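You operate a simulated robot arm through the tools that you are given. There is no shell and no other tool. Be economical: measure what you need, move in short steps, check, and stop when the job is done.

You are at the controls of a simulated robot arm. One attempt, no reset.

TASK
Shut the grey drawer. Press the bin 22 button to switch it on. Press the bin 56 button to switch it off. Close the large label flap. Push the medium label flap shut. Turn the middle bin dial to 2. Put the black box marked "laces" from the bare side of the long bench on top of the brown carton there and the black box marked "belt" on the top of the narrow table. Take the green sweater on the bare side of the long bench and put it away on the middle shelf of bay 22. Lift the roll cover open. The order is free. Set down upright: black box.

The check looks at the end state, three seconds after you hand in, the way a careful person would. Anything else that was tipped, shoved, dropped, spilled or broken makes it a failure. A push-on lid holds only when it is set on centred and level and pressed home; a screw cap is set on level and turned clockwise until tight.

THE ROBOT
A 7-joint arm with a two-finger parallel gripper on a trunk, on a base that drives. Base frame: it is fixed to the floor where the robot stands at the start and does not move with it; the origin is under the middle of the robot, x ahead of it, y to its left, z up; the surface under the hand at the start is at about z = 0.76. Units: m, rad, N and s.
Its first joint turns from -2.897 to 2.897 rad. Places, roughly: bin 22 button [0.2, 1, 0.9]; bin 56 button [-0.2, 1.1, 0.9]; black box [-4.5, -3, 0.75]; carton [-4.5, -2.5, 0.75]; green sweater (27x33x7 cm) [-4.4, -2.9, 0.8]; grey drawer [0.7, 0.2, 0.6]; large label flap [-5, -4.6, 1]; medium label flap [-4.7, -4.6, 1]; middle bin dial [-5.9, -4.2, 0.9]; middle shelf of bay 22 [-1.6, -6.3, 1]; roll cover [-3.5, -0.4, 1.1]; top of the narrow table [-2.2, -0.4, 0.7]. Payload 1.57 kg.
The tool frame sits at the grasp point between the pads (the TCP): z along the fingers, y along the line on which they close. The tips reach 0.03 m beyond it. The gripper opens to 0.08 m. The fingers are 0.017 m wide and 0.012 m thick; the gripper's body (0.04 by 0.082 m) begins 0.08 m behind the TCP.
Orientation is that of the tool frame in the base frame, as [roll, pitch, yaw] about the fixed x, y, z axes, in that order (R = Rz(yaw) Ry(pitch) Rx(roll)). With the fingers straight down and closing along the base's y, the tool's x points along the base's -x, its y along +y and its z along -z.

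THE INTERFACE
- The arm moves only by the tool jog_arm. Its argument "motion" is a list of rows, each a list of 3 entries, a list of its own where there are three numbers: the shift along the base's x, y, z in units of 200 mm (1.0 is 200 mm), then the turn, a rotation vector about the base's x, y, z in units of 90 degrees (1.0 is 90 degrees), then the finger opening in m, from 0 to 0.08. In form: [[[dx, dy, dz], [rx, ry, rz], claw], ...]. A call has 1 to 8 rows; each row is the pose to reach, as a shift and turn from the pose commanded when the call began. A call with a number of a shift or a turn outside -1 to 1 is refused whole. A row lasts 0.2 s, in which the tool goes at most 0.05 m and 0.15 rad; a call with a longer step from one row to the next is refused whole, and so is a gripper value outside its range. A pose out of reach is approached as far as the arm can. The call stops where the force on the tool passes 40 N (or 10 N more than at its start, if that is more) or the arm is blocked; 0.2 s more then pass. Each finger travels about 0.153 m/s and halts on what it meets, pressing with about 34 N; the grip force reading is that of the motor and also rises with nothing between the fingers. The clock runs only during rows and for 0.2 s after the last one: add rows that repeat a pose to give the fingers time. The reply holds the time, the measured pose of the TCP, the force on the tool along the base axes, the opening and the grip force, in the units named above and with some noise, with the torque about the TCP (base axes, N m) and any sound that the robot's microphone picked up.
- Cameras (640 x 400 px; columns grow to the right, rows downward): "scene" is now at [-0.0421, 0.2514, 1.3591]; the picture's right is [0.73, -0.69, 0.00], its down [-0.46, -0.49, -0.74] and it looks along [0.51, 0.54, -0.67] (base axes); focal length 214 px, centre (320, 200). "wrist" rides on the gripper at [0.072, -0.007, -0.122] in the tool frame; the picture's right is [0.09, 1.00, 0.00], its down [-0.84, 0.08, -0.54] and it looks along [-0.54, 0.05, 0.84] (tool axes); focal length 238 px, centre (320, 200).
- snapshot(camera): a new picture of that camera. The clock stands still meanwhile.
- drive_base(legs): drives the robot by 1 to 6 legs, each [ahead, left, turn to the left] in m, m and rad, along the robot's own axes; the way and the turn of a leg run together, so that a leg with both is an arc; at most 1.5 m and 3.142 rad a leg. The arm and the cameras ride along, it lands a little off, and it stops where it bumps. It gives what a move gives.
- pan_tilt(pan, tilt): turns the head with the scene camera to pan (to the left, within 2.496 rad either way) and tilt (down, from -0.506 to 1.204), counted from straight ahead of the robot. It gives what a move gives.
- probe_pixels(camera, pixels): for up to 12 pixels [column, row] of the newest picture of that camera ("zoom" is the newest enlarged one), the place [x, y, z] in the base frame of the surface seen there, good to about 0.002 m. The clock stands still meanwhile.
- zoom(camera, box): a new picture of the part [left, top, right, bottom] of that camera's present view, enlarged. The clock stands still meanwhile.
- close_job(): hands the job in; it is judged then, once.

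Go step by step. Measure first, check grasps and placings, and put right what went wrong. The budget is 131 turns and 136 pictures, counting those below and the enlarged ones. Unless the task says otherwise, let go and move clear before handing in, and close with one line.

The tools are called after "Emit:" as a command line: name --argument value ..., lists and objects as JSON in quotes. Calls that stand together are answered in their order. jog_arm: Moves the arm, as the interface text tells. Its arguments: {"type":"object","properties":{"motion":{"type":"array"}},"required":["motion"]} The other tools are called the same way: drive_base (legs) drives the base; pan_tilt (pan, tilt) turns the head that bears the scene camera; snapshot (camera) takes a picture; probe_pixels (camera, pixels) gives the place of the surface under pixels of a picture; zoom (camera, box) takes an enlarged picture of a part of a camera's view; close_job () hands the job in.

At the start:

```text
t: 0.0
tcp_pos: [0.2902, 0.4126, 1.153]
ee_rot: [3.141, -0.001, 3.14]
contact_force: [-0.2, 0.0, 0.1]
ft_torque: [0.05, -0.01, 0.02]
opening: 0.0801
grasp_force: 0.1
robot x, y, heading: [0.0006, 0.0023, 0.002]
head pan, tilt: [0.815, 0.74]
```

scene: 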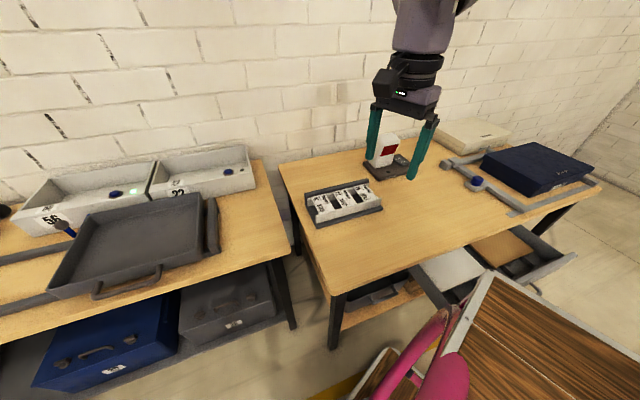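
wrist: 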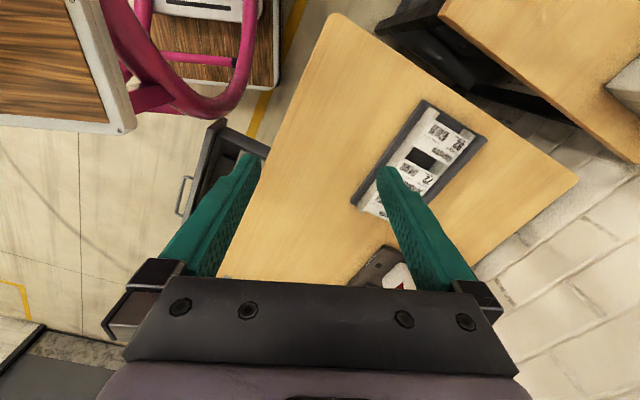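

The opening pictures show bins 56 and 22 on the left bench (around px 60,205 and 180,185) and open drawers under the right table (around 510,250). I will enlarge both areas first.

Emit:
zoom --camera "scene" --box '[0, 130, 270, 300]'

Emit:
zoom --camera "scene" --box '[320, 180, 620, 370]'

Emit:
probe_pixels --camera "scene" --pixels '[[227, 172], [116, 194], [68, 228], [545, 270], [535, 285], [480, 290], [440, 270], [410, 310], [340, 310], [500, 250], [210, 220], [100, 280]]'

```text
2.35 times, centred on (135, 215) of scene
```

zoom: 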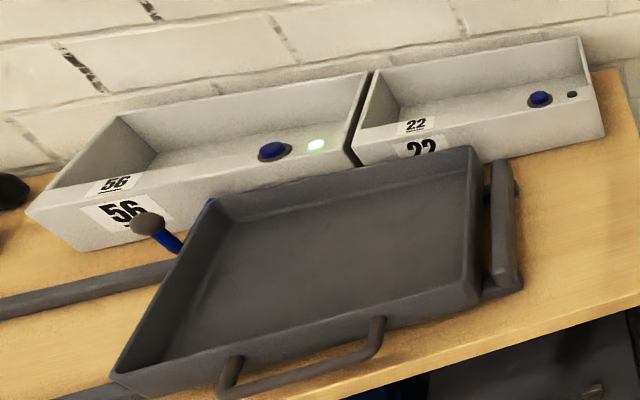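

```text
2.11 times, centred on (470, 275) of scene
```

zoom: 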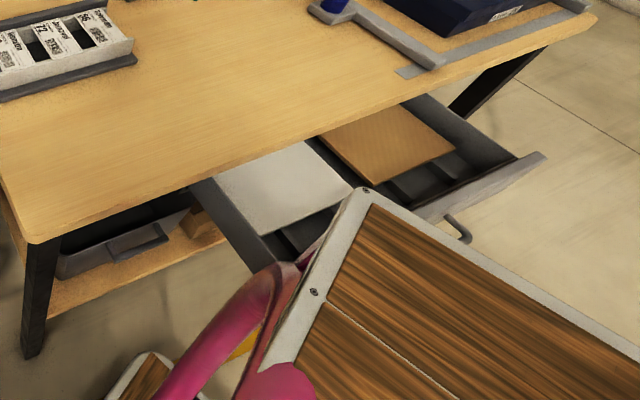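

```text
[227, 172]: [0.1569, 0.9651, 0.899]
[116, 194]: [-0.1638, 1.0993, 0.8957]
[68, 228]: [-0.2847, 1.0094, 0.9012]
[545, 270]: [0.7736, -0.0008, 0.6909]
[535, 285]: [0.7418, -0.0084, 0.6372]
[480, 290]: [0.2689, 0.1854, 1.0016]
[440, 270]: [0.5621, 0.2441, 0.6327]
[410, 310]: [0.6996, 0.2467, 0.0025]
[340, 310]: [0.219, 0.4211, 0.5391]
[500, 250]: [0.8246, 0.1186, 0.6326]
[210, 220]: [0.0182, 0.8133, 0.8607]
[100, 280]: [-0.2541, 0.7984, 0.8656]
```

The two buttons show at zoom px (270,150) lit for 56 and (540,98) unlit for 22. I'll enlarge them more and probe their faces.

Emit:
zoom --camera "scene" --box '[90, 140, 260, 246]'

Emit:
probe_pixels --camera "scene" --pixels '[[590, 185], [520, 217], [340, 294], [560, 262], [500, 290], [300, 200], [270, 170], [180, 250]]'

Emit:
pan_tilt --pan 0.0 --tilt 0.9

Emit:
snapshot --camera "scene"

```text
3.76 times, centred on (175, 193) of scene
```

zoom: 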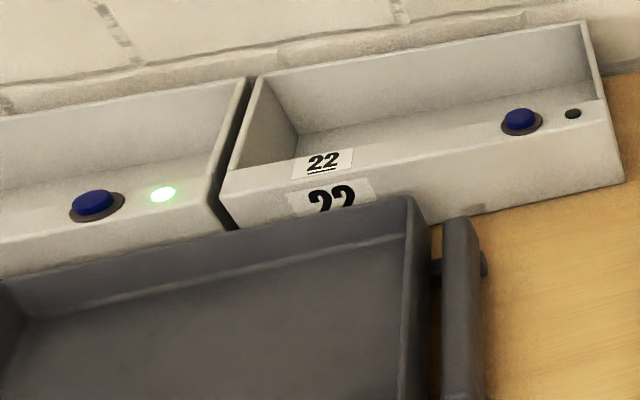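

```text
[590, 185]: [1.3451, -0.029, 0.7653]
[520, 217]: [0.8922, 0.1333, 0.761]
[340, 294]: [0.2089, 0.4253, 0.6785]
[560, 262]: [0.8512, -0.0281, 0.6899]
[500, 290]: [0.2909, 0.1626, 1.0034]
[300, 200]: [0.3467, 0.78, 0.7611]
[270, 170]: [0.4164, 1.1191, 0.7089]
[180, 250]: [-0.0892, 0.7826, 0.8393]
```

```text
t: 1.1
tcp_pos: [0.2917, 0.4125, 1.1535]
ee_rot: [3.14, 0.0, -3.141]
contact_force: [0.8, 0.2, 1.1]
ft_torque: [-0.02, -0.02, 0.0]
opening: 0.0797
grasp_force: 0.1
robot x, y, heading: [0.0016, -0.0017, -0.0]
head pan, tilt: [0.0, 0.901]
```

```text
130 pictures are left
```

scene: 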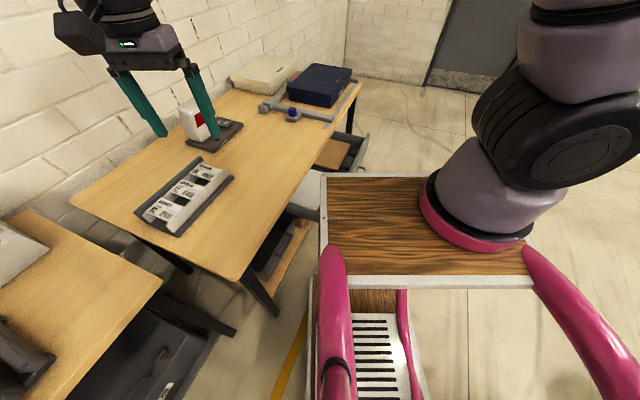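

The drawer's front edge runs at about -19° and stands ~0.17 m out; the wrist picture shows its handle at (183,195). I'll probe the drawer there.

Emit:
snapshot --camera "wrist"

Emit:
probe_pixels --camera "wrist" --pixels '[[183, 180], [180, 212], [188, 195], [206, 135], [192, 205], [198, 170], [217, 128], [266, 150], [245, 160]]'

Emit:
probe_pixels --camera "scene" --pixels '[[360, 145], [345, 175], [325, 170], [330, 195], [345, 220], [310, 215], [294, 230]]'

```text
129 pictures are left
```

wrist: 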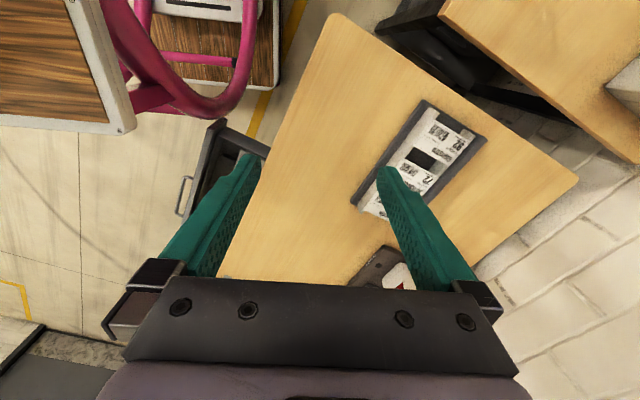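

```text
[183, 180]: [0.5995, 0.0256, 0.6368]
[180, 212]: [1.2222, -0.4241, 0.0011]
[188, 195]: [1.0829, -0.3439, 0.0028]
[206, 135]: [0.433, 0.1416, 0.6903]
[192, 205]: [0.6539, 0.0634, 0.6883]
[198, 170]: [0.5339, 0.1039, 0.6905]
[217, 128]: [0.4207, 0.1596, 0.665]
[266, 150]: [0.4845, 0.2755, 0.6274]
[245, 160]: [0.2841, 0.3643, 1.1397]
```

```text
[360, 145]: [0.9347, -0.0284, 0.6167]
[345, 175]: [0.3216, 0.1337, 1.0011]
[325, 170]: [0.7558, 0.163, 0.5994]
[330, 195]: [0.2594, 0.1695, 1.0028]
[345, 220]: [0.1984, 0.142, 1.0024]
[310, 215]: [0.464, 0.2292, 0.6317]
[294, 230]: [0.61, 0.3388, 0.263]
```

The front's top rim runs (0.42,0.14)→(0.93,-0.06) at z 0.69, with its middle near (0.66,0.06). I'll close the fingers and carry the tool to a spot outside the middle of the front.

Emit:
jog_arm --motion '[[[0.14, -0.16, 0], [0, 0, 0], 0.04], [[0.29, -0.33, 0], [0, 0, 0], 0], [[0.43, -0.5, 0], [0, 0, 0], 0], [[0.57, -0.66, 0], [0, 0, 0], 0], [[0.71, -0.83, 0], [0, 0, 0], 0], [[0.85, -1, 0], [0, 0, 0], 0]]'

Emit:
jog_arm --motion '[[[0.15, -0.17, 0], [0, 0, 0], 0], [[0.3, -0.34, 0], [0, 0, 0], 0], [[0.45, -0.5, 0], [0, 0, 0], 0], [[0.6, -0.67, 0], [0, 0, 0], 0], [[0.75, -0.84, 0], [0, 0, 0], 0], [[0.9, -1, 0], [0, 0, 0], 0]]'

Emit:
jog_arm --motion '[[[0, -0.05, -0.24], [0, 0, 0], 0], [[0, -0.1, -0.48], [0, 0, 0], 0], [[0, -0.1, -0.72], [0, 0, 0], 0], [[0, -0.1, -0.96], [0, 0, 0], 0]]'

Emit:
snapshot --camera "wrist"

```text
t: 2.5
tcp_pos: [0.4618, 0.2141, 1.1531]
ee_rot: [3.14, 0.002, -3.14]
contact_force: [-0.5, 0.2, 1.0]
ft_torque: [-0.05, -0.05, -0.02]
opening: 0.0
grasp_force: 21.2
robot x, y, heading: [0.0001, -0.0004, 0.001]
head pan, tilt: [0.0, 0.901]
```

```text
t: 3.9
tcp_pos: [0.6413, 0.0126, 1.1544]
ee_rot: [3.142, 0.0, -3.14]
contact_force: [-0.1, 0.8, -0.2]
ft_torque: [-0.03, -0.01, -0.01]
opening: 0.0002
grasp_force: 20.8
robot x, y, heading: [-0.0011, 0.0009, 0.003]
head pan, tilt: [0.0, 0.901]
```

```text
t: 4.9
tcp_pos: [0.6408, -0.006, 0.9641]
ee_rot: [3.139, 0.002, 3.141]
contact_force: [0.4, 0.1, -0.4]
ft_torque: [0.01, -0.03, 0.01]
opening: 0.0002
grasp_force: 21.4
robot x, y, heading: [0.0029, 0.0006, -0.0]
head pan, tilt: [0.0, 0.901]
```

```text
128 pictures are left
```

wrist: 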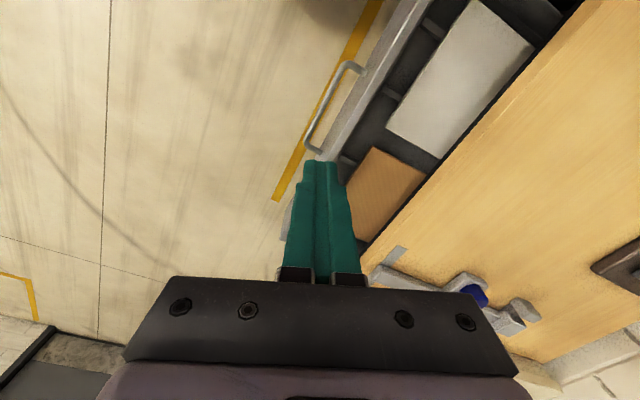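

The tool stands ~5 cm outside the front (rim seen from (420,10) to (320,155)). I'll descend to z≈0.70 and push along (0.335,0.942).

Emit:
jog_arm --motion '[[[0, 0, -0.24], [0, 0, 0], 0], [[0, 0, -0.48], [0, 0, 0], 0], [[0, 0, -0.72], [0, 0, 0], 0], [[0, 0, -0.96], [0, 0, 0], 0]]'

Emit:
jog_arm --motion '[[[0, 0, -0.18], [0, 0, 0], 0], [[0, 0, -0.36], [0, 0, 0], 0]]'

Emit:
jog_arm --motion '[[[0.04, 0.12, 0], [0, 0, 0], 0], [[0.085, 0.24, 0], [0, 0, 0], 0], [[0.13, 0.36, 0], [0, 0, 0], 0], [[0.17, 0.48, 0], [0, 0, 0], 0], [[0.21, 0.6, 0], [0, 0, 0], 0], [[0.255, 0.72, 0], [0, 0, 0], 0], [[0.3, 0.84, 0], [0, 0, 0], 0], [[0.34, 0.96, 0], [0, 0, 0], 0]]'

Emit:
snapshot --camera "wrist"

```text
t: 5.9
tcp_pos: [0.6378, -0.0059, 0.768]
ee_rot: [3.141, 0.0, -3.14]
contact_force: [0.4, 0.0, 0.1]
ft_torque: [-0.04, -0.05, 0.01]
opening: 0.0
grasp_force: 21.5
robot x, y, heading: [-0.0018, -0.0016, 0.003]
head pan, tilt: [0.0, 0.901]
```

```text
t: 6.5
tcp_pos: [0.6391, -0.0053, 0.6969]
ee_rot: [-3.141, 0.003, 3.141]
contact_force: [0.2, -0.2, -0.4]
ft_torque: [0.04, 0.0, 0.01]
opening: 0.0
grasp_force: 21.4
robot x, y, heading: [-0.0009, 0.0012, -0.001]
head pan, tilt: [0.0, 0.901]
```

```text
t: 8.5
tcp_pos: [0.7086, 0.1791, 0.6962]
ee_rot: [-3.134, -0.008, 3.134]
contact_force: [-1.8, -5.5, -1.4]
ft_torque: [0.35, -0.1, -0.03]
opening: 0.0
grasp_force: 21.1
robot x, y, heading: [-0.0009, 0.0004, 0.002]
head pan, tilt: [0.0, 0.901]
stopped in row 8: the force on the tool passed its limit at 41 N (the readings are from after the stop); the commanded pose is now the measured one
```

```text
127 pictures are left
```

wrist: 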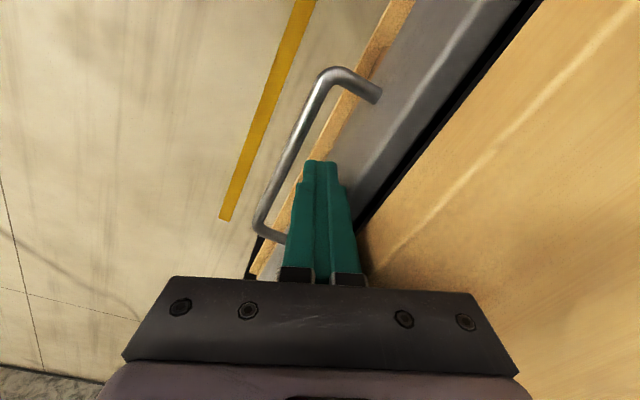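

A 41 N stop came with the front right at the table edge (dark gap line from (540,0) to (360,225)). I'll probe for remaining gap.

Emit:
zoom --camera "wrist" --box '[320, 0, 560, 150]'

Emit:
probe_pixels --camera "wrist" --pixels '[[440, 75], [462, 85], [470, 88], [480, 90], [490, 95], [420, 65]]'

```text
2.67 times, centred on (440, 75) of wrist
```

zoom: 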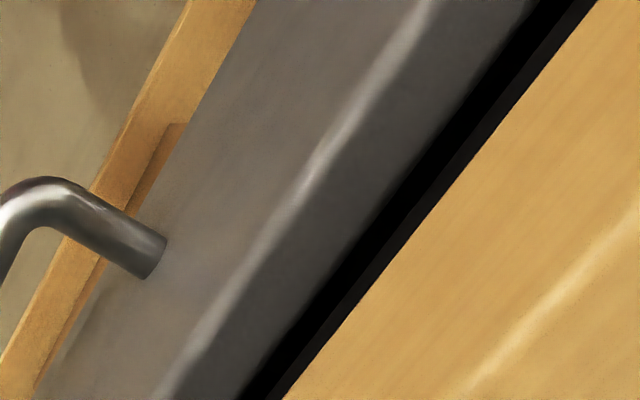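

```text
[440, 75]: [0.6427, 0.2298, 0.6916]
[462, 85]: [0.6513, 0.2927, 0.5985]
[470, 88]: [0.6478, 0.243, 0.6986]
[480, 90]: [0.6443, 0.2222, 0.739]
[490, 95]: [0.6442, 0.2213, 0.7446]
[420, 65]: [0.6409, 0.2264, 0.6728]
```

The rim is slightly recessed behind the table edge, and the fingers may have stopped on the edge itself. I'll back off, tilt the tool 0.5 rad so the tips lead, and push again to confirm the end stop.

Emit:
jog_arm --motion '[[[-0.07, -0.2, 0], [0.075, -0.027, 0], 0], [[-0.13, -0.37, 0], [0.15, -0.054, 0], 0], [[-0.13, -0.37, -0.04], [0.225, -0.08, 0], 0], [[-0.13, -0.37, -0.08], [0.3, -0.107, 0], 0], [[-0.11, -0.3, -0.08], [0.3, -0.107, 0], 0]]'

Emit:
jog_arm --motion '[[[0.035, 0.095, 0], [0, 0, 0], 0], [[0.07, 0.19, 0], [0, 0, 0], 0], [[0.085, 0.24, 0], [0, 0, 0], 0], [[0.1, 0.29, 0], [0, 0, 0], 0], [[0.12, 0.34, 0], [0, 0, 0], 0], [[0.14, 0.4, 0], [0, 0, 0], 0]]'

Emit:
snapshot --camera "wrist"

```text
t: 9.7
tcp_pos: [0.6859, 0.1188, 0.6808]
ee_rot: [2.671, 0.155, 3.099]
contact_force: [-0.3, 0.4, -0.9]
ft_torque: [0.03, -0.03, 0.01]
opening: 0.0
grasp_force: 21.8
robot x, y, heading: [-0.0017, 0.0028, -0.003]
head pan, tilt: [0.0, 0.901]
```

```text
t: 11.1
tcp_pos: [0.7131, 0.1989, 0.6804]
ee_rot: [2.671, 0.157, 3.101]
contact_force: [0.2, -0.2, 0.2]
ft_torque: [0.02, -0.02, 0.01]
opening: 0.0
grasp_force: 21.1
robot x, y, heading: [-0.0027, -0.0016, 0.002]
head pan, tilt: [0.0, 0.901]
```

```text
125 pictures are left
```

wrist: 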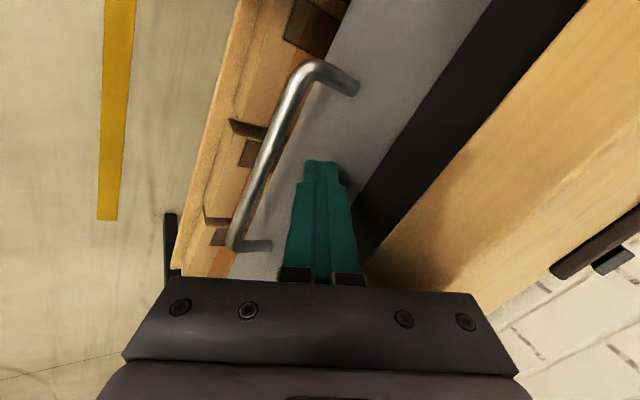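

No force yet, so the tips have not met a stop. I'll push on.

Emit:
jog_arm --motion '[[[0.017, 0.05, 0], [0, 0, 0], 0], [[0.035, 0.1, 0], [0, 0, 0], 0], [[0.053, 0.15, 0], [0, 0, 0], 0], [[0.07, 0.2, 0], [0, 0, 0], 0], [[0.09, 0.25, 0], [0, 0, 0], 0], [[0.107, 0.3, 0], [0, 0, 0], 0]]'

Emit:
snapshot --camera "wrist"

```text
t: 11.5
tcp_pos: [0.7147, 0.1989, 0.6779]
ee_rot: [2.678, 0.149, 3.098]
contact_force: [-2.6, -5.8, 3.1]
ft_torque: [-0.03, 0.03, 0.01]
opening: 0.0
grasp_force: 21.4
robot x, y, heading: [0.0012, -0.0035, 0.0]
head pan, tilt: [0.0, 0.901]
stopped in row 1: the force on the tool passed its limit at 54 N (the readings are from after the stop); the commanded pose is now the measured one
```

```text
124 pictures are left
```

wrist: 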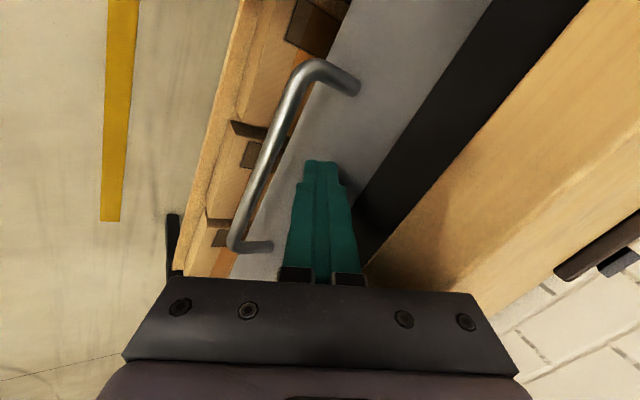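

The push stopped at 54 N without the front moving, so the drawer is home. I'll back away, raise the tool, and look at the left bench.

Emit:
jog_arm --motion '[[[-0.07, -0.2, 0], [0, 0, 0], 0], [[-0.15, -0.4, 0], [-0.075, 0.027, 0], 0], [[-0.15, -0.4, 0.24], [-0.15, 0.054, 0], 0], [[-0.15, -0.4, 0.48], [-0.225, 0.08, 0], 0], [[-0.15, -0.4, 0.72], [-0.3, 0.107, 0], 0], [[-0.15, -0.4, 0.96], [-0.3, 0.107, 0], 0]]'

Emit:
jog_arm --motion '[[[0, 0, 0.24], [0, 0, 0], 0], [[0, 0, 0.48], [0, 0, 0], 0], [[0, 0, 0.72], [0, 0, 0], 0], [[0, 0, 0.96], [0, 0, 0], 0]]'

Emit:
pan_tilt --pan 1.5 --tilt 0.75

Emit:
snapshot --camera "scene"

```text
t: 12.9
tcp_pos: [0.6867, 0.1206, 0.8718]
ee_rot: [-3.13, -0.011, 3.132]
contact_force: [0.1, 0.8, -0.1]
ft_torque: [0.01, 0.04, 0.01]
opening: 0.0
grasp_force: 21.3
robot x, y, heading: [0.0003, 0.001, -0.003]
head pan, tilt: [0.0, 0.901]
```

```text
t: 13.9
tcp_pos: [0.6844, 0.1202, 1.0623]
ee_rot: [-3.131, -0.01, 3.131]
contact_force: [1.5, 0.4, -0.1]
ft_torque: [0.0, 0.01, 0.01]
opening: 0.0
grasp_force: 21.3
robot x, y, heading: [-0.0009, 0.0007, -0.001]
head pan, tilt: [0.0, 0.901]
```

```text
t: 15.5
tcp_pos: [0.6845, 0.1211, 1.0608]
ee_rot: [-3.131, -0.009, 3.133]
contact_force: [-0.4, 0.3, 0.1]
ft_torque: [0.02, 0.02, -0.03]
opening: 0.0
grasp_force: 21.4
robot x, y, heading: [-0.0003, 0.0001, -0.001]
head pan, tilt: [1.499, 0.75]
```

```text
123 pictures are left
```

scene: 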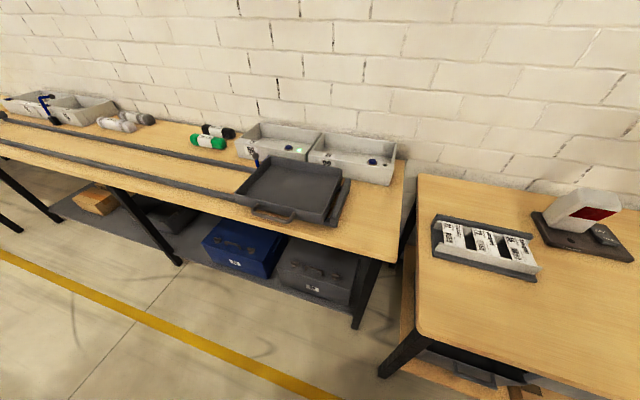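

Emit:
zoom --camera "scene" --box '[220, 110, 420, 235]'

Emit:
probe_pixels --camera "scene" --pixels '[[390, 262], [350, 252], [290, 237], [200, 213], [416, 330], [387, 372], [372, 161], [288, 148], [385, 163], [355, 163], [301, 150], [280, 150]]'

```text
3.20 times, centred on (320, 172) of scene
```

zoom: 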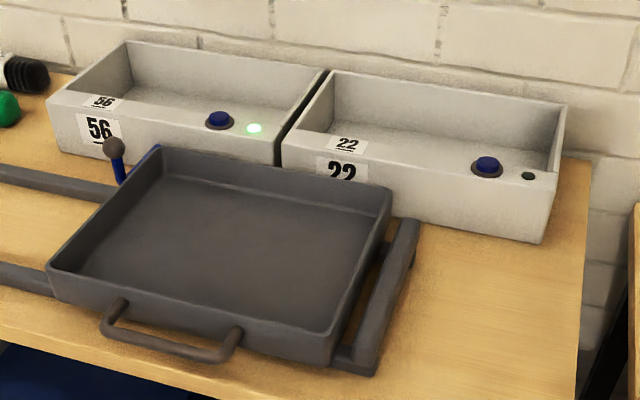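

```text
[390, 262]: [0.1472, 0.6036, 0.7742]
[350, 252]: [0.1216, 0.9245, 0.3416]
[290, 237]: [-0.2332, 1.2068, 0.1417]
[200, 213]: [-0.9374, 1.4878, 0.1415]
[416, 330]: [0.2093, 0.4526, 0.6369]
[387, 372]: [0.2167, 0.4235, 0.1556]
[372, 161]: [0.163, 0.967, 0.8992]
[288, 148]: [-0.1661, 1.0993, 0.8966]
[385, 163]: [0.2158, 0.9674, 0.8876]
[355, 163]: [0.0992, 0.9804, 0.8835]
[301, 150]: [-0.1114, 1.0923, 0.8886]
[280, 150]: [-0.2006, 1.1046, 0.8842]
```

The buttons face up on ledges at z≈0.89 (22 at (0.16,0.967), 56 at (-0.165,1.099)), just beyond reach. I'll drive to about (-0.3, 0.2).

Emit:
drive_base --legs '[[-0.3, 0.0, 0], [0, 0.2, 0]]'

Emit:
probe_pixels --camera "zoom" --pixels '[[487, 160], [462, 190], [440, 178], [465, 158], [430, 190], [219, 117], [500, 178], [238, 130]]'

```text
t: 18.7
tcp_pos: [0.3849, 0.3183, 1.0614]
ee_rot: [-3.132, -0.009, 3.132]
contact_force: [0.2, 0.5, -0.1]
ft_torque: [0.01, 0.0, 0.0]
opening: 0.0
grasp_force: 20.9
robot x, y, heading: [-0.2971, 0.1983, -0.001]
head pan, tilt: [1.499, 0.75]
```

```text
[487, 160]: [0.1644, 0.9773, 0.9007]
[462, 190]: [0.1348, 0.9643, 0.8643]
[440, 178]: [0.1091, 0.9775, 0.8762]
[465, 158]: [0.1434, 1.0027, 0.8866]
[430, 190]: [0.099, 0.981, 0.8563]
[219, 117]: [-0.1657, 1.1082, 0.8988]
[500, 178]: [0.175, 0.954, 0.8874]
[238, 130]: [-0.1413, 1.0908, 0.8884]
```

Button tops are at z≈0.90. I'll move above bin 22's button in stages.

Emit:
jog_arm --motion '[[[-0.09, 0.25, 0], [0, 0, 0], 0], [[-0.18, 0.48, 0], [0, 0, 0], 0], [[-0.27, 0.7, 0], [0, 0, 0], 0], [[-0.36, 0.93, 0], [0, 0, 0], 0]]'

Emit:
jog_arm --motion '[[[-0.09, 0.25, 0], [0, 0, 0], 0], [[-0.18, 0.48, 0], [0, 0, 0], 0], [[-0.27, 0.7, 0], [0, 0, 0], 0], [[-0.36, 0.93, 0], [0, 0, 0], 0]]'

Emit:
jog_arm --motion '[[[-0.09, 0.25, 0], [0, 0, 0], 0], [[-0.18, 0.48, 0], [0, 0, 0], 0], [[-0.27, 0.7, 0], [0, 0, 0], 0], [[-0.36, 0.93, 0], [0, 0, 0], 0], [[-0.385, 1, 0], [0, 0, 0], 0]]'

Emit:
snapshot --camera "wrist"

```text
refused: row 1 steps farther than a row can; nothing moved
```

```text
refused: row 1 steps farther than a row can; nothing moved
```

```text
refused: row 1 steps farther than a row can; nothing moved
```

```text
121 pictures are left
```

wrist: 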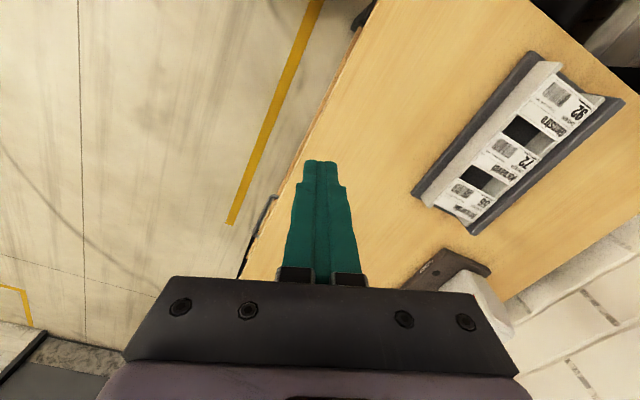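

The first row was a hair too long (0.053 m), so nothing moved; I'll resend with smaller steps.

Emit:
jog_arm --motion '[[[-0.08, 0.22, 0], [0, 0, 0], 0], [[-0.16, 0.44, 0], [0, 0, 0], 0], [[-0.24, 0.66, 0], [0, 0, 0], 0], [[-0.32, 0.88, 0], [0, 0, 0], 0], [[-0.36, 1, 0], [0, 0, 0], 0]]'

Emit:
jog_arm --motion '[[[-0.08, 0.22, 0], [0, 0, 0], 0], [[-0.16, 0.44, 0], [0, 0, 0], 0], [[-0.24, 0.66, 0], [0, 0, 0], 0], [[-0.32, 0.88, 0], [0, 0, 0], 0], [[-0.36, 1, 0], [0, 0, 0], 0]]'

Emit:
jog_arm --motion '[[[-0.08, 0.22, 0], [0, 0, 0], 0], [[-0.16, 0.44, 0], [0, 0, 0], 0], [[-0.24, 0.66, 0], [0, 0, 0], 0], [[-0.32, 0.88, 0], [0, 0, 0], 0], [[-0.385, 1, 0], [0, 0, 0], 0]]'

Emit:
snapshot --camera "wrist"

```text
t: 19.9
tcp_pos: [0.3111, 0.5175, 1.0598]
ee_rot: [-3.13, -0.009, 3.13]
contact_force: [0.5, -0.3, 0.7]
ft_torque: [0.03, 0.01, -0.02]
opening: 0.0
grasp_force: 21.5
robot x, y, heading: [-0.2993, 0.1987, -0.005]
head pan, tilt: [1.499, 0.75]
```

```text
t: 21.1
tcp_pos: [0.2396, 0.7192, 1.0596]
ee_rot: [-3.132, -0.008, 3.133]
contact_force: [-0.7, 0.6, 0.9]
ft_torque: [0.02, 0.01, -0.02]
opening: 0.0
grasp_force: 21.4
robot x, y, heading: [-0.3015, 0.1963, -0.006]
head pan, tilt: [1.499, 0.75]
```

```text
t: 22.3
tcp_pos: [0.1579, 0.8827, 1.0613]
ee_rot: [-3.13, -0.008, 3.134]
contact_force: [-0.7, 0.7, -0.1]
ft_torque: [-0.04, 0.02, 0.0]
opening: 0.0001
grasp_force: 21.9
out of reach, approached as far as the arm can: row 4, 5
robot x, y, heading: [-0.3013, 0.1977, -0.003]
head pan, tilt: [1.499, 0.75]
```

```text
120 pictures are left
```

wrist: 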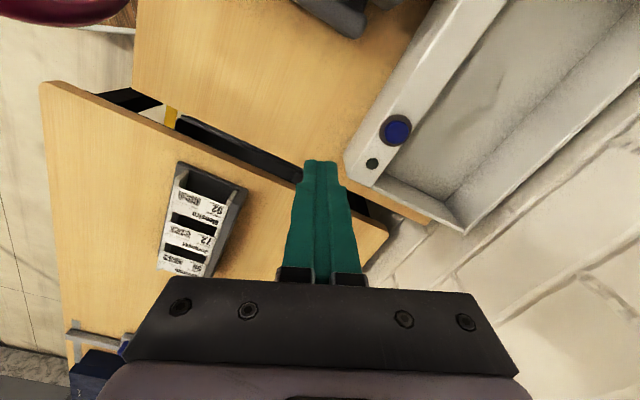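

At this height reach ends at ~0.83 m. The bench edge leaves room, so I'll drive left 0.13 m more.

Emit:
drive_base --legs '[[0, 0.13, 0]]'

Emit:
snapshot --camera "wrist"

Emit:
probe_pixels --camera "wrist" --pixels '[[320, 165], [396, 131]]'

```text
t: 23.6
tcp_pos: [0.1603, 1.0123, 1.0627]
ee_rot: [-3.131, -0.008, 3.131]
contact_force: [0.3, 1.5, 0.7]
ft_torque: [0.0, -0.01, 0.0]
opening: 0.0
grasp_force: 21.0
robot x, y, heading: [-0.3002, 0.3283, -0.002]
head pan, tilt: [1.499, 0.75]
```

```text
119 pictures are left
```

wrist: 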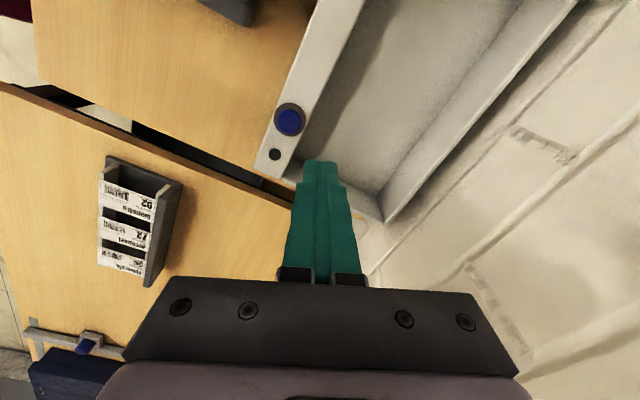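

```text
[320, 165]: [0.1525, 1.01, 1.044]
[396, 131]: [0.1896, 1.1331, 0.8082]
```

Tool is near; the button (290,120) is ~4 cm toward -y. I'll align and come to 2 cm above it, checking its centre with a probe.

Emit:
probe_pixels --camera "wrist" --pixels '[[290, 121], [282, 121], [298, 121], [290, 113], [290, 128]]'

Emit:
jog_arm --motion '[[[0.01, -0.12, -0.1], [0, 0, 0], 0], [[0.02, -0.2, -0.28], [0, 0, 0], 0], [[0.02, -0.2, -0.46], [0, 0, 0], 0], [[0.02, -0.2, -0.56], [0, 0, 0], 0]]'

Emit:
snapshot --camera "wrist"

```text
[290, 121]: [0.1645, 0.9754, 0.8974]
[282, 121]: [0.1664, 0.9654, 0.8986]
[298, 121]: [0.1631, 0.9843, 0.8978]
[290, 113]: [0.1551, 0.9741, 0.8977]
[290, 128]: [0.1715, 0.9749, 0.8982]
```

```text
t: 24.6
tcp_pos: [0.1739, 1.0111, 0.9535]
ee_rot: [-3.129, -0.008, 3.132]
contact_force: [-1.0, 0.6, -0.1]
ft_torque: [-0.02, 0.03, 0.05]
opening: 0.0
grasp_force: 21.8
out of reach, approached as far as the arm can: row 1, 2, 3, 4
robot x, y, heading: [-0.3006, 0.3253, -0.003]
head pan, tilt: [1.499, 0.75]
```

```text
118 pictures are left
```

wrist: 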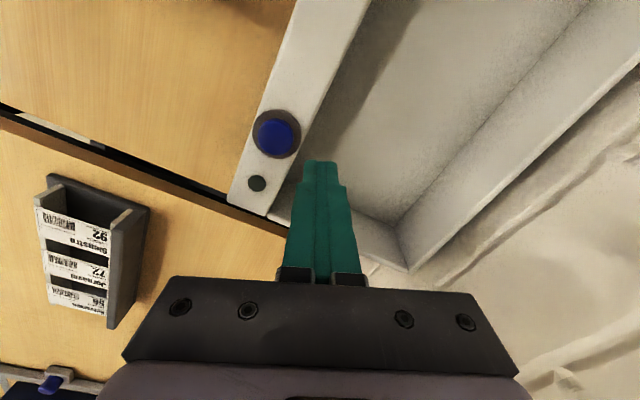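

The earlier out-of-reach command left an offset; the tool is at y=1.011, the button at (0.1645,0.975). I'll correct by that difference.

Emit:
jog_arm --motion '[[[-0.02, -0.1, 0], [0, 0, 0], 0], [[-0.04, -0.18, 0], [0, 0, 0], 0]]'

```text
t: 25.2
tcp_pos: [0.1771, 1.0103, 0.9526]
ee_rot: [-3.13, -0.009, 3.131]
contact_force: [0.2, 0.1, 0.1]
ft_torque: [0.0, 0.02, -0.02]
opening: 0.0
grasp_force: 21.5
out of reach, approached as far as the arm can: row 1, 2
robot x, y, heading: [-0.2982, 0.3299, 0.0]
head pan, tilt: [1.499, 0.75]
```

The tool hardly moved, so the command still lies beyond reach. I'll pull it further back.

Emit:
jog_arm --motion '[[[-0.03, -0.2, 0], [0, 0, 0], 0], [[-0.06, -0.4, 0], [0, 0, 0], 0]]'

```text
t: 25.8
tcp_pos: [0.1894, 1.0047, 0.9494]
ee_rot: [-3.13, -0.009, 3.13]
contact_force: [-1.2, -0.4, -0.4]
ft_torque: [-0.04, -0.03, 0.02]
opening: 0.0
grasp_force: 21.6
out of reach, approached as far as the arm can: row 1, 2
robot x, y, heading: [-0.3003, 0.3266, -0.005]
head pan, tilt: [1.499, 0.75]
```

The command seems to sit far outside. I'll pull it back along the arm's radius in larger steps and watch for when the tool starts to follow.

Emit:
jog_arm --motion '[[[-0.12, -0.2, 0], [0, 0, 0], 0], [[-0.24, -0.4, 0], [0, 0, 0], 0], [[-0.36, -0.6, 0], [0, 0, 0], 0], [[-0.48, -0.8, 0], [0, 0, 0], 0], [[-0.6, -1, 0], [0, 0, 0], 0]]'

```text
t: 27.0
tcp_pos: [0.1592, 1.0163, 0.9475]
ee_rot: [-3.131, -0.008, 3.133]
contact_force: [0.9, 0.5, -0.2]
ft_torque: [0.01, 0.0, -0.02]
opening: 0.0002
grasp_force: 21.2
out of reach, approached as far as the arm can: row 1, 2, 3, 4, 5
robot x, y, heading: [-0.2988, 0.3281, 0.001]
head pan, tilt: [1.499, 0.75]
```

The response is inconsistent with a plain reach limit. I'll test with a pure lift to see how the tool answers.

Emit:
jog_arm --motion '[[[0, 0, 0.2], [0, 0, 0], 0], [[0, 0, 0.4], [0, 0, 0], 0], [[0, 0, 0.6], [0, 0, 0], 0], [[0, 0, 0.6], [0, 0, 0], 0]]'

Emit:
pan_tilt --pan 0.6 --tilt 0.5

Emit:
snapshot --camera "scene"

```text
t: 28.0
tcp_pos: [0.156, 1.0121, 1.0656]
ee_rot: [-3.131, -0.009, 3.13]
contact_force: [-0.1, -0.6, 0.0]
ft_torque: [0.03, 0.0, 0.03]
opening: 0.0003
grasp_force: 21.2
robot x, y, heading: [-0.3025, 0.3235, -0.004]
head pan, tilt: [1.499, 0.75]
```

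```text
t: 29.2
tcp_pos: [0.1572, 1.0117, 1.0659]
ee_rot: [-3.132, -0.01, 3.131]
contact_force: [0.6, -0.3, 0.5]
ft_torque: [-0.03, -0.02, 0.02]
opening: 0.0
grasp_force: 21.0
robot x, y, heading: [-0.3002, 0.3277, -0.003]
head pan, tilt: [0.6, 0.499]
```

```text
117 pictures are left
```

scene: 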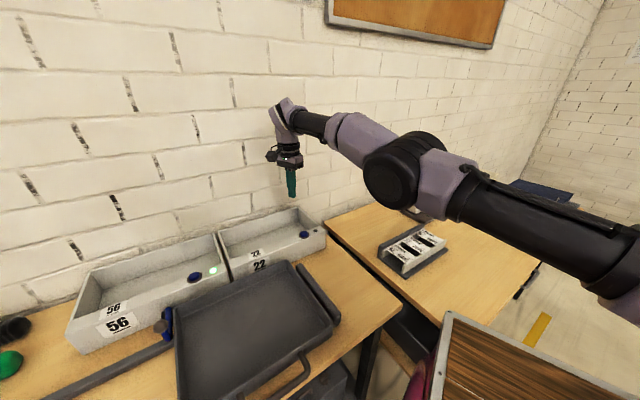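

The lift was fully reachable, so the command is now the real pose. I'll try drawing straight back in toward the robot at this height.

Emit:
jog_arm --motion '[[[-0.05, -0.1, 0], [0, 0, 0], 0], [[-0.1, -0.2, 0], [0, 0, 0], 0], [[-0.15, -0.3, 0], [0, 0, 0], 0], [[-0.2, -0.4, 0], [0, 0, 0], 0]]'

```text
t: 30.2
tcp_pos: [0.1164, 0.9311, 1.0657]
ee_rot: [-3.133, -0.008, 3.133]
contact_force: [0.0, 0.9, -0.5]
ft_torque: [0.0, 0.03, 0.05]
opening: 0.0
grasp_force: 21.7
robot x, y, heading: [-0.2998, 0.3291, -0.003]
head pan, tilt: [0.6, 0.499]
```

Now it follows. I'll lower first, then go to the button's position.

Emit:
jog_arm --motion '[[[0, 0, -0.2], [0, 0, 0], 0], [[0, 0, -0.4], [0, 0, 0], 0], [[0, 0, -0.56], [0, 0, 0], 0]]'

Emit:
jog_arm --motion '[[[0.12, 0.11, 0], [0, 0, 0], 0], [[0.24, 0.22, 0], [0, 0, 0], 0]]'

```text
t: 31.0
tcp_pos: [0.1162, 0.9323, 0.9521]
ee_rot: [-3.131, -0.009, 3.131]
contact_force: [-0.7, -0.8, 1.1]
ft_torque: [0.01, -0.03, 0.02]
opening: 0.0
grasp_force: 21.4
robot x, y, heading: [-0.2998, 0.3261, -0.001]
head pan, tilt: [0.6, 0.499]
```

```text
t: 31.6
tcp_pos: [0.1633, 0.976, 0.9539]
ee_rot: [-3.134, -0.008, 3.132]
contact_force: [-0.1, -0.8, 1.2]
ft_torque: [-0.05, 0.0, -0.01]
opening: 0.0
grasp_force: 21.2
robot x, y, heading: [-0.2995, 0.3289, -0.001]
head pan, tilt: [0.6, 0.499]
```

On target above button 22 with tips at z≈0.924. Pressing down in small steps.

Emit:
jog_arm --motion '[[[0.003, 0, -0.08], [0, 0, 0], 0], [[0.003, 0, -0.11], [0, 0, 0], 0], [[0.003, 0, -0.125], [0, 0, 0], 0], [[0.003, 0, -0.14], [0, 0, 0], 0], [[0.003, 0, -0.155], [0, 0, 0], 0], [[0.003, 0, -0.165], [0, 0, 0], 0], [[0.003, 0, 0], [0, 0, 0], 0]]'

Emit:
zoom --camera "scene" --box '[60, 170, 340, 345]'

```text
t: 33.2
tcp_pos: [0.1656, 0.9724, 0.9518]
ee_rot: [-3.129, -0.01, 3.13]
contact_force: [-0.5, 0.7, -1.2]
ft_torque: [0.0, -0.01, 0.0]
opening: 0.0001
grasp_force: 21.4
robot x, y, heading: [-0.3032, 0.332, -0.001]
head pan, tilt: [0.6, 0.499]
heard: click, click
```

```text
2.29 times, centred on (200, 258) of scene
```

zoom: 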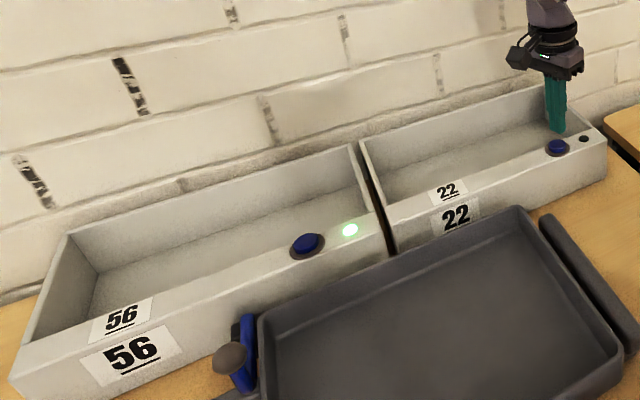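

Two clicks were heard and the 22 lamp at zoom (584,139) looks dark. I'll enlarge it.

Emit:
zoom --camera "scene" --box '[270, 200, 340, 244]'

```text
9.09 times, centred on (305, 222) of scene
```

zoom: 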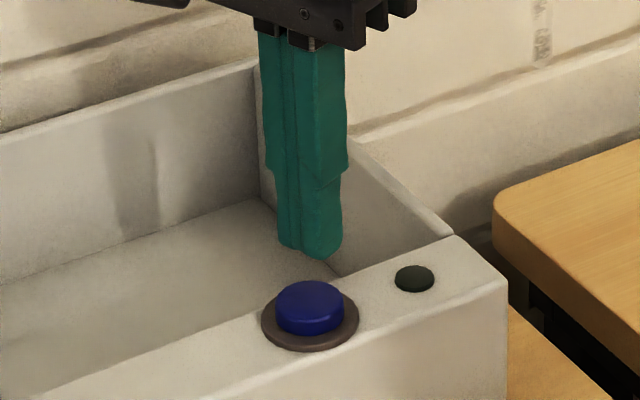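

The lamp is still dark, so the two clicks probably toggled it twice. I'll press again with a shorter, single stroke.

Emit:
jog_arm --motion '[[[0, 0, -0.08], [0, 0, 0], 0], [[0, 0, -0.11], [0, 0, 0], 0], [[0, 0, -0.125], [0, 0, 0], 0], [[0, 0, -0.135], [0, 0, 0], 0], [[0, 0, -0.145], [0, 0, 0], 0]]'

Emit:
zoom --camera "scene" --box '[270, 200, 340, 244]'

```text
t: 34.4
tcp_pos: [0.1642, 0.974, 0.9246]
ee_rot: [-3.133, -0.008, 3.131]
contact_force: [0.5, 1.0, 2.2]
ft_torque: [-0.01, 0.01, -0.03]
opening: 0.0002
grasp_force: 21.2
robot x, y, heading: [-0.2977, 0.3266, -0.002]
head pan, tilt: [0.6, 0.499]
heard: click
```

```text
9.09 times, centred on (305, 222) of scene
```

zoom: 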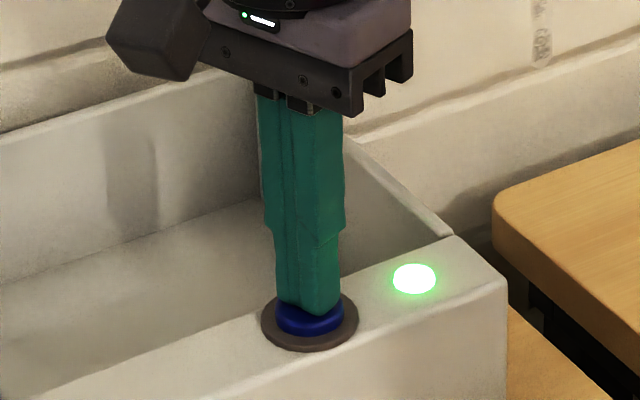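

The lamp is lit after one click. I'll lift straight off quickly and check it stays on.

Emit:
jog_arm --motion '[[[0, 0, 0.24], [0, 0, 0], 0], [[0, 0, 0.45], [0, 0, 0], 0]]'

Emit:
zoom --camera "scene" --box '[180, 200, 340, 300]'

Emit:
probe_pixels --camera "zoom" --pixels '[[60, 295], [50, 300], [75, 290]]'

```text
t: 35.0
tcp_pos: [0.1654, 0.9745, 1.0132]
ee_rot: [-3.13, -0.009, 3.132]
contact_force: [-0.3, -0.1, -0.5]
ft_torque: [-0.05, -0.02, 0.0]
opening: 0.0001
grasp_force: 21.4
robot x, y, heading: [-0.3006, 0.3265, -0.001]
head pan, tilt: [0.6, 0.499]
```

```text
4.00 times, centred on (260, 250) of scene
```

zoom: 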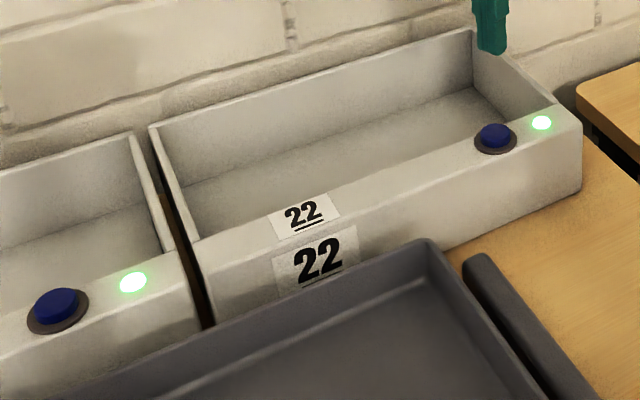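

```text
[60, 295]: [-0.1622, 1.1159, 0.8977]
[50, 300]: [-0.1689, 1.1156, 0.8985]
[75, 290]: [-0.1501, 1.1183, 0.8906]
```

Lamp 22 stays on. Next I move over the bin 56 button at about (-0.165,1.107).

Emit:
jog_arm --motion '[[[-0.21, 0.08, 0], [0, 0, 0], 0], [[-0.42, 0.165, 0], [0, 0, 0], 0], [[-0.63, 0.25, 0], [0, 0, 0], 0], [[-0.83, 0.33, 0], [0, 0, 0], 0]]'

Emit:
jog_arm --motion '[[[-0.21, 0.08, 0], [0, 0, 0], 0], [[-0.42, 0.165, 0], [0, 0, 0], 0], [[-0.63, 0.25, 0], [0, 0, 0], 0], [[-0.82, 0.33, 0], [0, 0, 0], 0]]'

Emit:
snapshot --camera "wrist"

```text
t: 36.0
tcp_pos: [0.0002, 1.0411, 1.0137]
ee_rot: [-3.132, -0.012, 3.13]
contact_force: [0.9, -0.2, 0.6]
ft_torque: [0.01, 0.05, 0.03]
opening: 0.0004
grasp_force: 21.3
robot x, y, heading: [-0.2991, 0.3283, 0.004]
head pan, tilt: [0.6, 0.499]
```

```text
t: 37.0
tcp_pos: [-0.1512, 1.0481, 1.017]
ee_rot: [-3.134, -0.009, 3.132]
contact_force: [1.1, -0.1, -0.7]
ft_torque: [0.0, 0.09, 0.01]
opening: 0.0002
grasp_force: 21.3
out of reach, approached as far as the arm can: row 1, 2, 3, 4
robot x, y, heading: [-0.2975, 0.3298, -0.003]
head pan, tilt: [0.6, 0.499]
```

```text
112 pictures are left
```

wrist: 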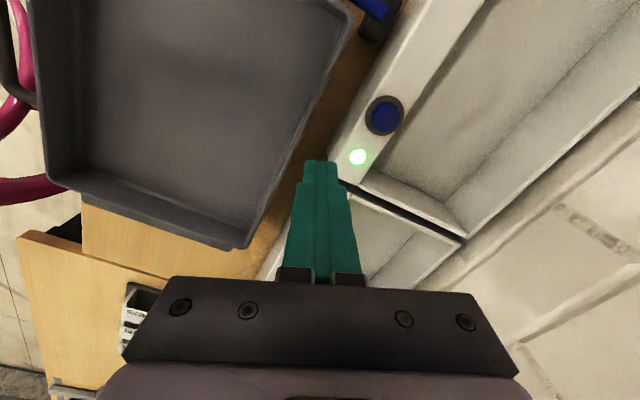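

Reach is short here with this wrist yaw. I'll draw the arm in a bit, then drive 0.1 m back and 0.1 m left.

Emit:
jog_arm --motion '[[[0, -0.2, 0.05], [0, 0, 0], 0], [[0, -0.4, 0.05], [0, 0, 0], 0]]'

Emit:
drive_base --legs '[[-0.1, 0.1, 0]]'

Emit:
jog_arm --motion '[[[0.1, -0.1, 0], [0, 0, 0], 0], [[0.2, -0.1, 0], [0, 0, 0], 0]]'

```text
t: 37.6
tcp_pos: [-0.1476, 0.969, 1.0273]
ee_rot: [-3.131, -0.009, 3.133]
contact_force: [-1.0, -0.2, 0.1]
ft_torque: [-0.02, -0.03, 0.0]
opening: 0.0
grasp_force: 21.3
robot x, y, heading: [-0.3017, 0.3319, 0.0]
head pan, tilt: [0.6, 0.499]
```

```text
t: 38.9
tcp_pos: [-0.2488, 1.0709, 1.0271]
ee_rot: [-3.132, -0.008, 3.133]
contact_force: [0.0, -1.1, -0.5]
ft_torque: [0.01, 0.03, 0.01]
opening: 0.0001
grasp_force: 21.6
robot x, y, heading: [-0.4001, 0.4277, -0.003]
head pan, tilt: [0.6, 0.499]
```

```text
t: 39.5
tcp_pos: [-0.2065, 1.0505, 1.0274]
ee_rot: [-3.131, -0.009, 3.132]
contact_force: [-0.7, -0.4, 0.1]
ft_torque: [-0.02, -0.05, 0.03]
opening: 0.0
grasp_force: 20.8
robot x, y, heading: [-0.4001, 0.4304, 0.003]
head pan, tilt: [0.6, 0.499]
```

The tool follows again. Now align above button 56 and check.

Emit:
jog_arm --motion '[[[0.07, 0.1, -0.1], [0, 0, 0], 0], [[0.14, 0.19, -0.2], [0, 0, 0], 0], [[0.21, 0.28, -0.3], [0, 0, 0], 0], [[0.21, 0.28, -0.375], [0, 0, 0], 0]]'

Emit:
pan_tilt --pan 1.2 --tilt 0.6

Emit:
snapshot --camera "scene"

```text
t: 40.5
tcp_pos: [-0.1657, 1.1053, 0.9522]
ee_rot: [-3.133, -0.007, 3.132]
contact_force: [1.0, 0.0, 1.5]
ft_torque: [0.0, 0.0, 0.02]
opening: 0.0
grasp_force: 21.3
robot x, y, heading: [-0.4007, 0.4295, -0.003]
head pan, tilt: [0.6, 0.499]
```

```text
t: 41.5
tcp_pos: [-0.1658, 1.1052, 0.9529]
ee_rot: [-3.132, -0.007, 3.133]
contact_force: [0.3, 0.2, 0.2]
ft_torque: [0.01, 0.01, -0.01]
opening: 0.0003
grasp_force: 21.4
robot x, y, heading: [-0.4031, 0.4294, -0.0]
head pan, tilt: [1.201, 0.6]
```

```text
111 pictures are left
```

scene: 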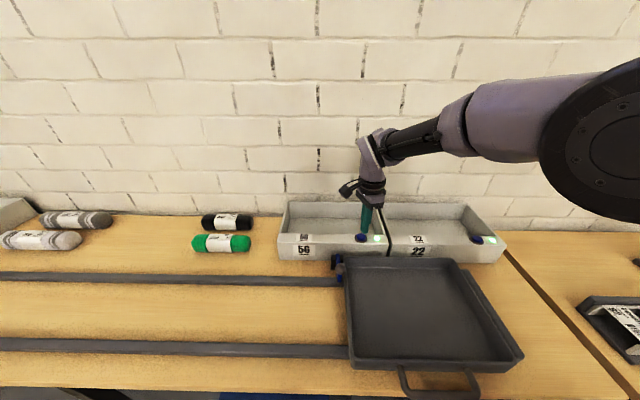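

The tool stands over button 56. Same short press stroke, then a quick lift.

Emit:
jog_arm --motion '[[[0, 0, -0.08], [0, 0, 0], 0], [[0, 0, -0.11], [0, 0, 0], 0], [[0, 0, -0.125], [0, 0, 0], 0], [[0, 0, -0.135], [0, 0, 0], 0], [[0, 0, -0.145], [0, 0, 0], 0]]'

Emit:
zoom --camera "scene" --box '[270, 180, 510, 330]'

```text
t: 42.7
tcp_pos: [-0.1668, 1.1048, 0.9228]
ee_rot: [-3.133, -0.009, 3.133]
contact_force: [-0.1, -1.3, 5.6]
ft_torque: [-0.08, 0.04, 0.0]
opening: 0.0
grasp_force: 21.3
robot x, y, heading: [-0.4018, 0.4301, -0.001]
head pan, tilt: [1.201, 0.6]
heard: click
```

```text
2.67 times, centred on (390, 255) of scene
```

zoom: 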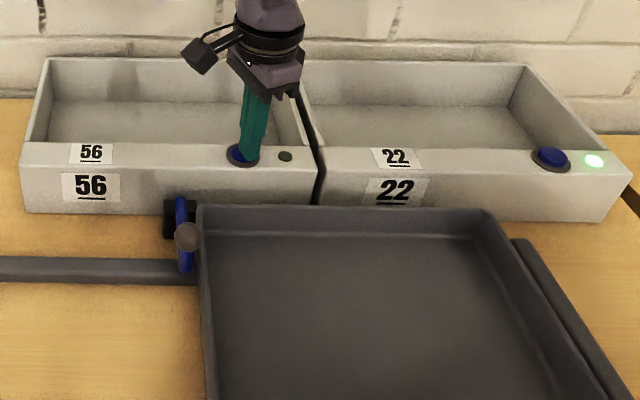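

56 is off and 22 on. I'll lift and draw the arm in toward a compact travelling pose.

Emit:
jog_arm --motion '[[[0, 0, 0.24], [0, 0, 0], 0], [[0, 0, 0.48], [0, 0, 0], 0], [[0, 0, 0.72], [0, 0, 0], 0], [[0, -0.2, 0.8], [0, 0, 0], 0], [[0.15, -0.35, 0.85], [0, 0, 0], 0], [[0.3, -0.5, 0.9], [0, 0, 0], 0], [[0.45, -0.65, 0.95], [0, 0, 0], 0], [[0.6, -0.8, 1], [0, 0, 0], 0]]'

Emit:
jog_arm --motion '[[[0.07, -0.2, 0], [0, 0, 0], 0], [[0.14, -0.4, 0], [0, 0, 0], 0], [[0.21, -0.6, 0], [0, 0, 0], 0], [[0.28, -0.8, 0], [0, 0, 0], 0], [[0.35, -1, 0], [0, 0, 0], 0]]'

Emit:
zoom --camera "scene" --box '[270, 180, 510, 330]'

Emit:
jog_arm --motion '[[[0.07, -0.2, 0], [0, 0, 0], 0], [[0.14, -0.4, 0], [0, 0, 0], 0], [[0.21, -0.6, 0], [0, 0, 0], 0], [[0.28, -0.8, 0], [0, 0, 0], 0], [[0.35, -1, 0], [0, 0, 0], 0]]'

```text
t: 44.5
tcp_pos: [-0.0453, 0.9436, 1.1236]
ee_rot: [-3.13, -0.007, 3.135]
contact_force: [-0.3, -0.3, 0.6]
ft_torque: [-0.05, -0.04, 0.03]
opening: 0.0
grasp_force: 21.1
robot x, y, heading: [-0.3975, 0.4318, 0.001]
head pan, tilt: [1.201, 0.6]
```

```text
t: 45.7
tcp_pos: [0.0255, 0.7462, 1.1223]
ee_rot: [-3.132, -0.008, 3.133]
contact_force: [-0.3, 0.1, 0.4]
ft_torque: [-0.06, -0.01, 0.01]
opening: 0.0
grasp_force: 21.6
robot x, y, heading: [-0.4008, 0.429, -0.001]
head pan, tilt: [1.201, 0.6]
```

```text
2.67 times, centred on (390, 255) of scene
```

zoom: 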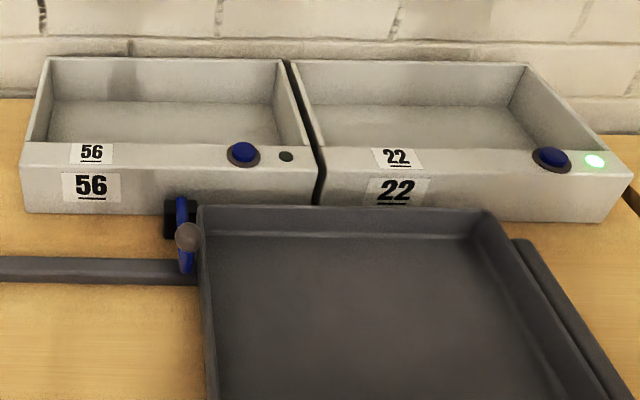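

```text
t: 46.9
tcp_pos: [0.0941, 0.5451, 1.1229]
ee_rot: [-3.131, -0.01, 3.132]
contact_force: [-0.1, 0.3, 0.4]
ft_torque: [-0.01, 0.0, -0.02]
opening: 0.0002
grasp_force: 21.0
robot x, y, heading: [-0.3978, 0.4308, -0.004]
head pan, tilt: [1.201, 0.6]
```

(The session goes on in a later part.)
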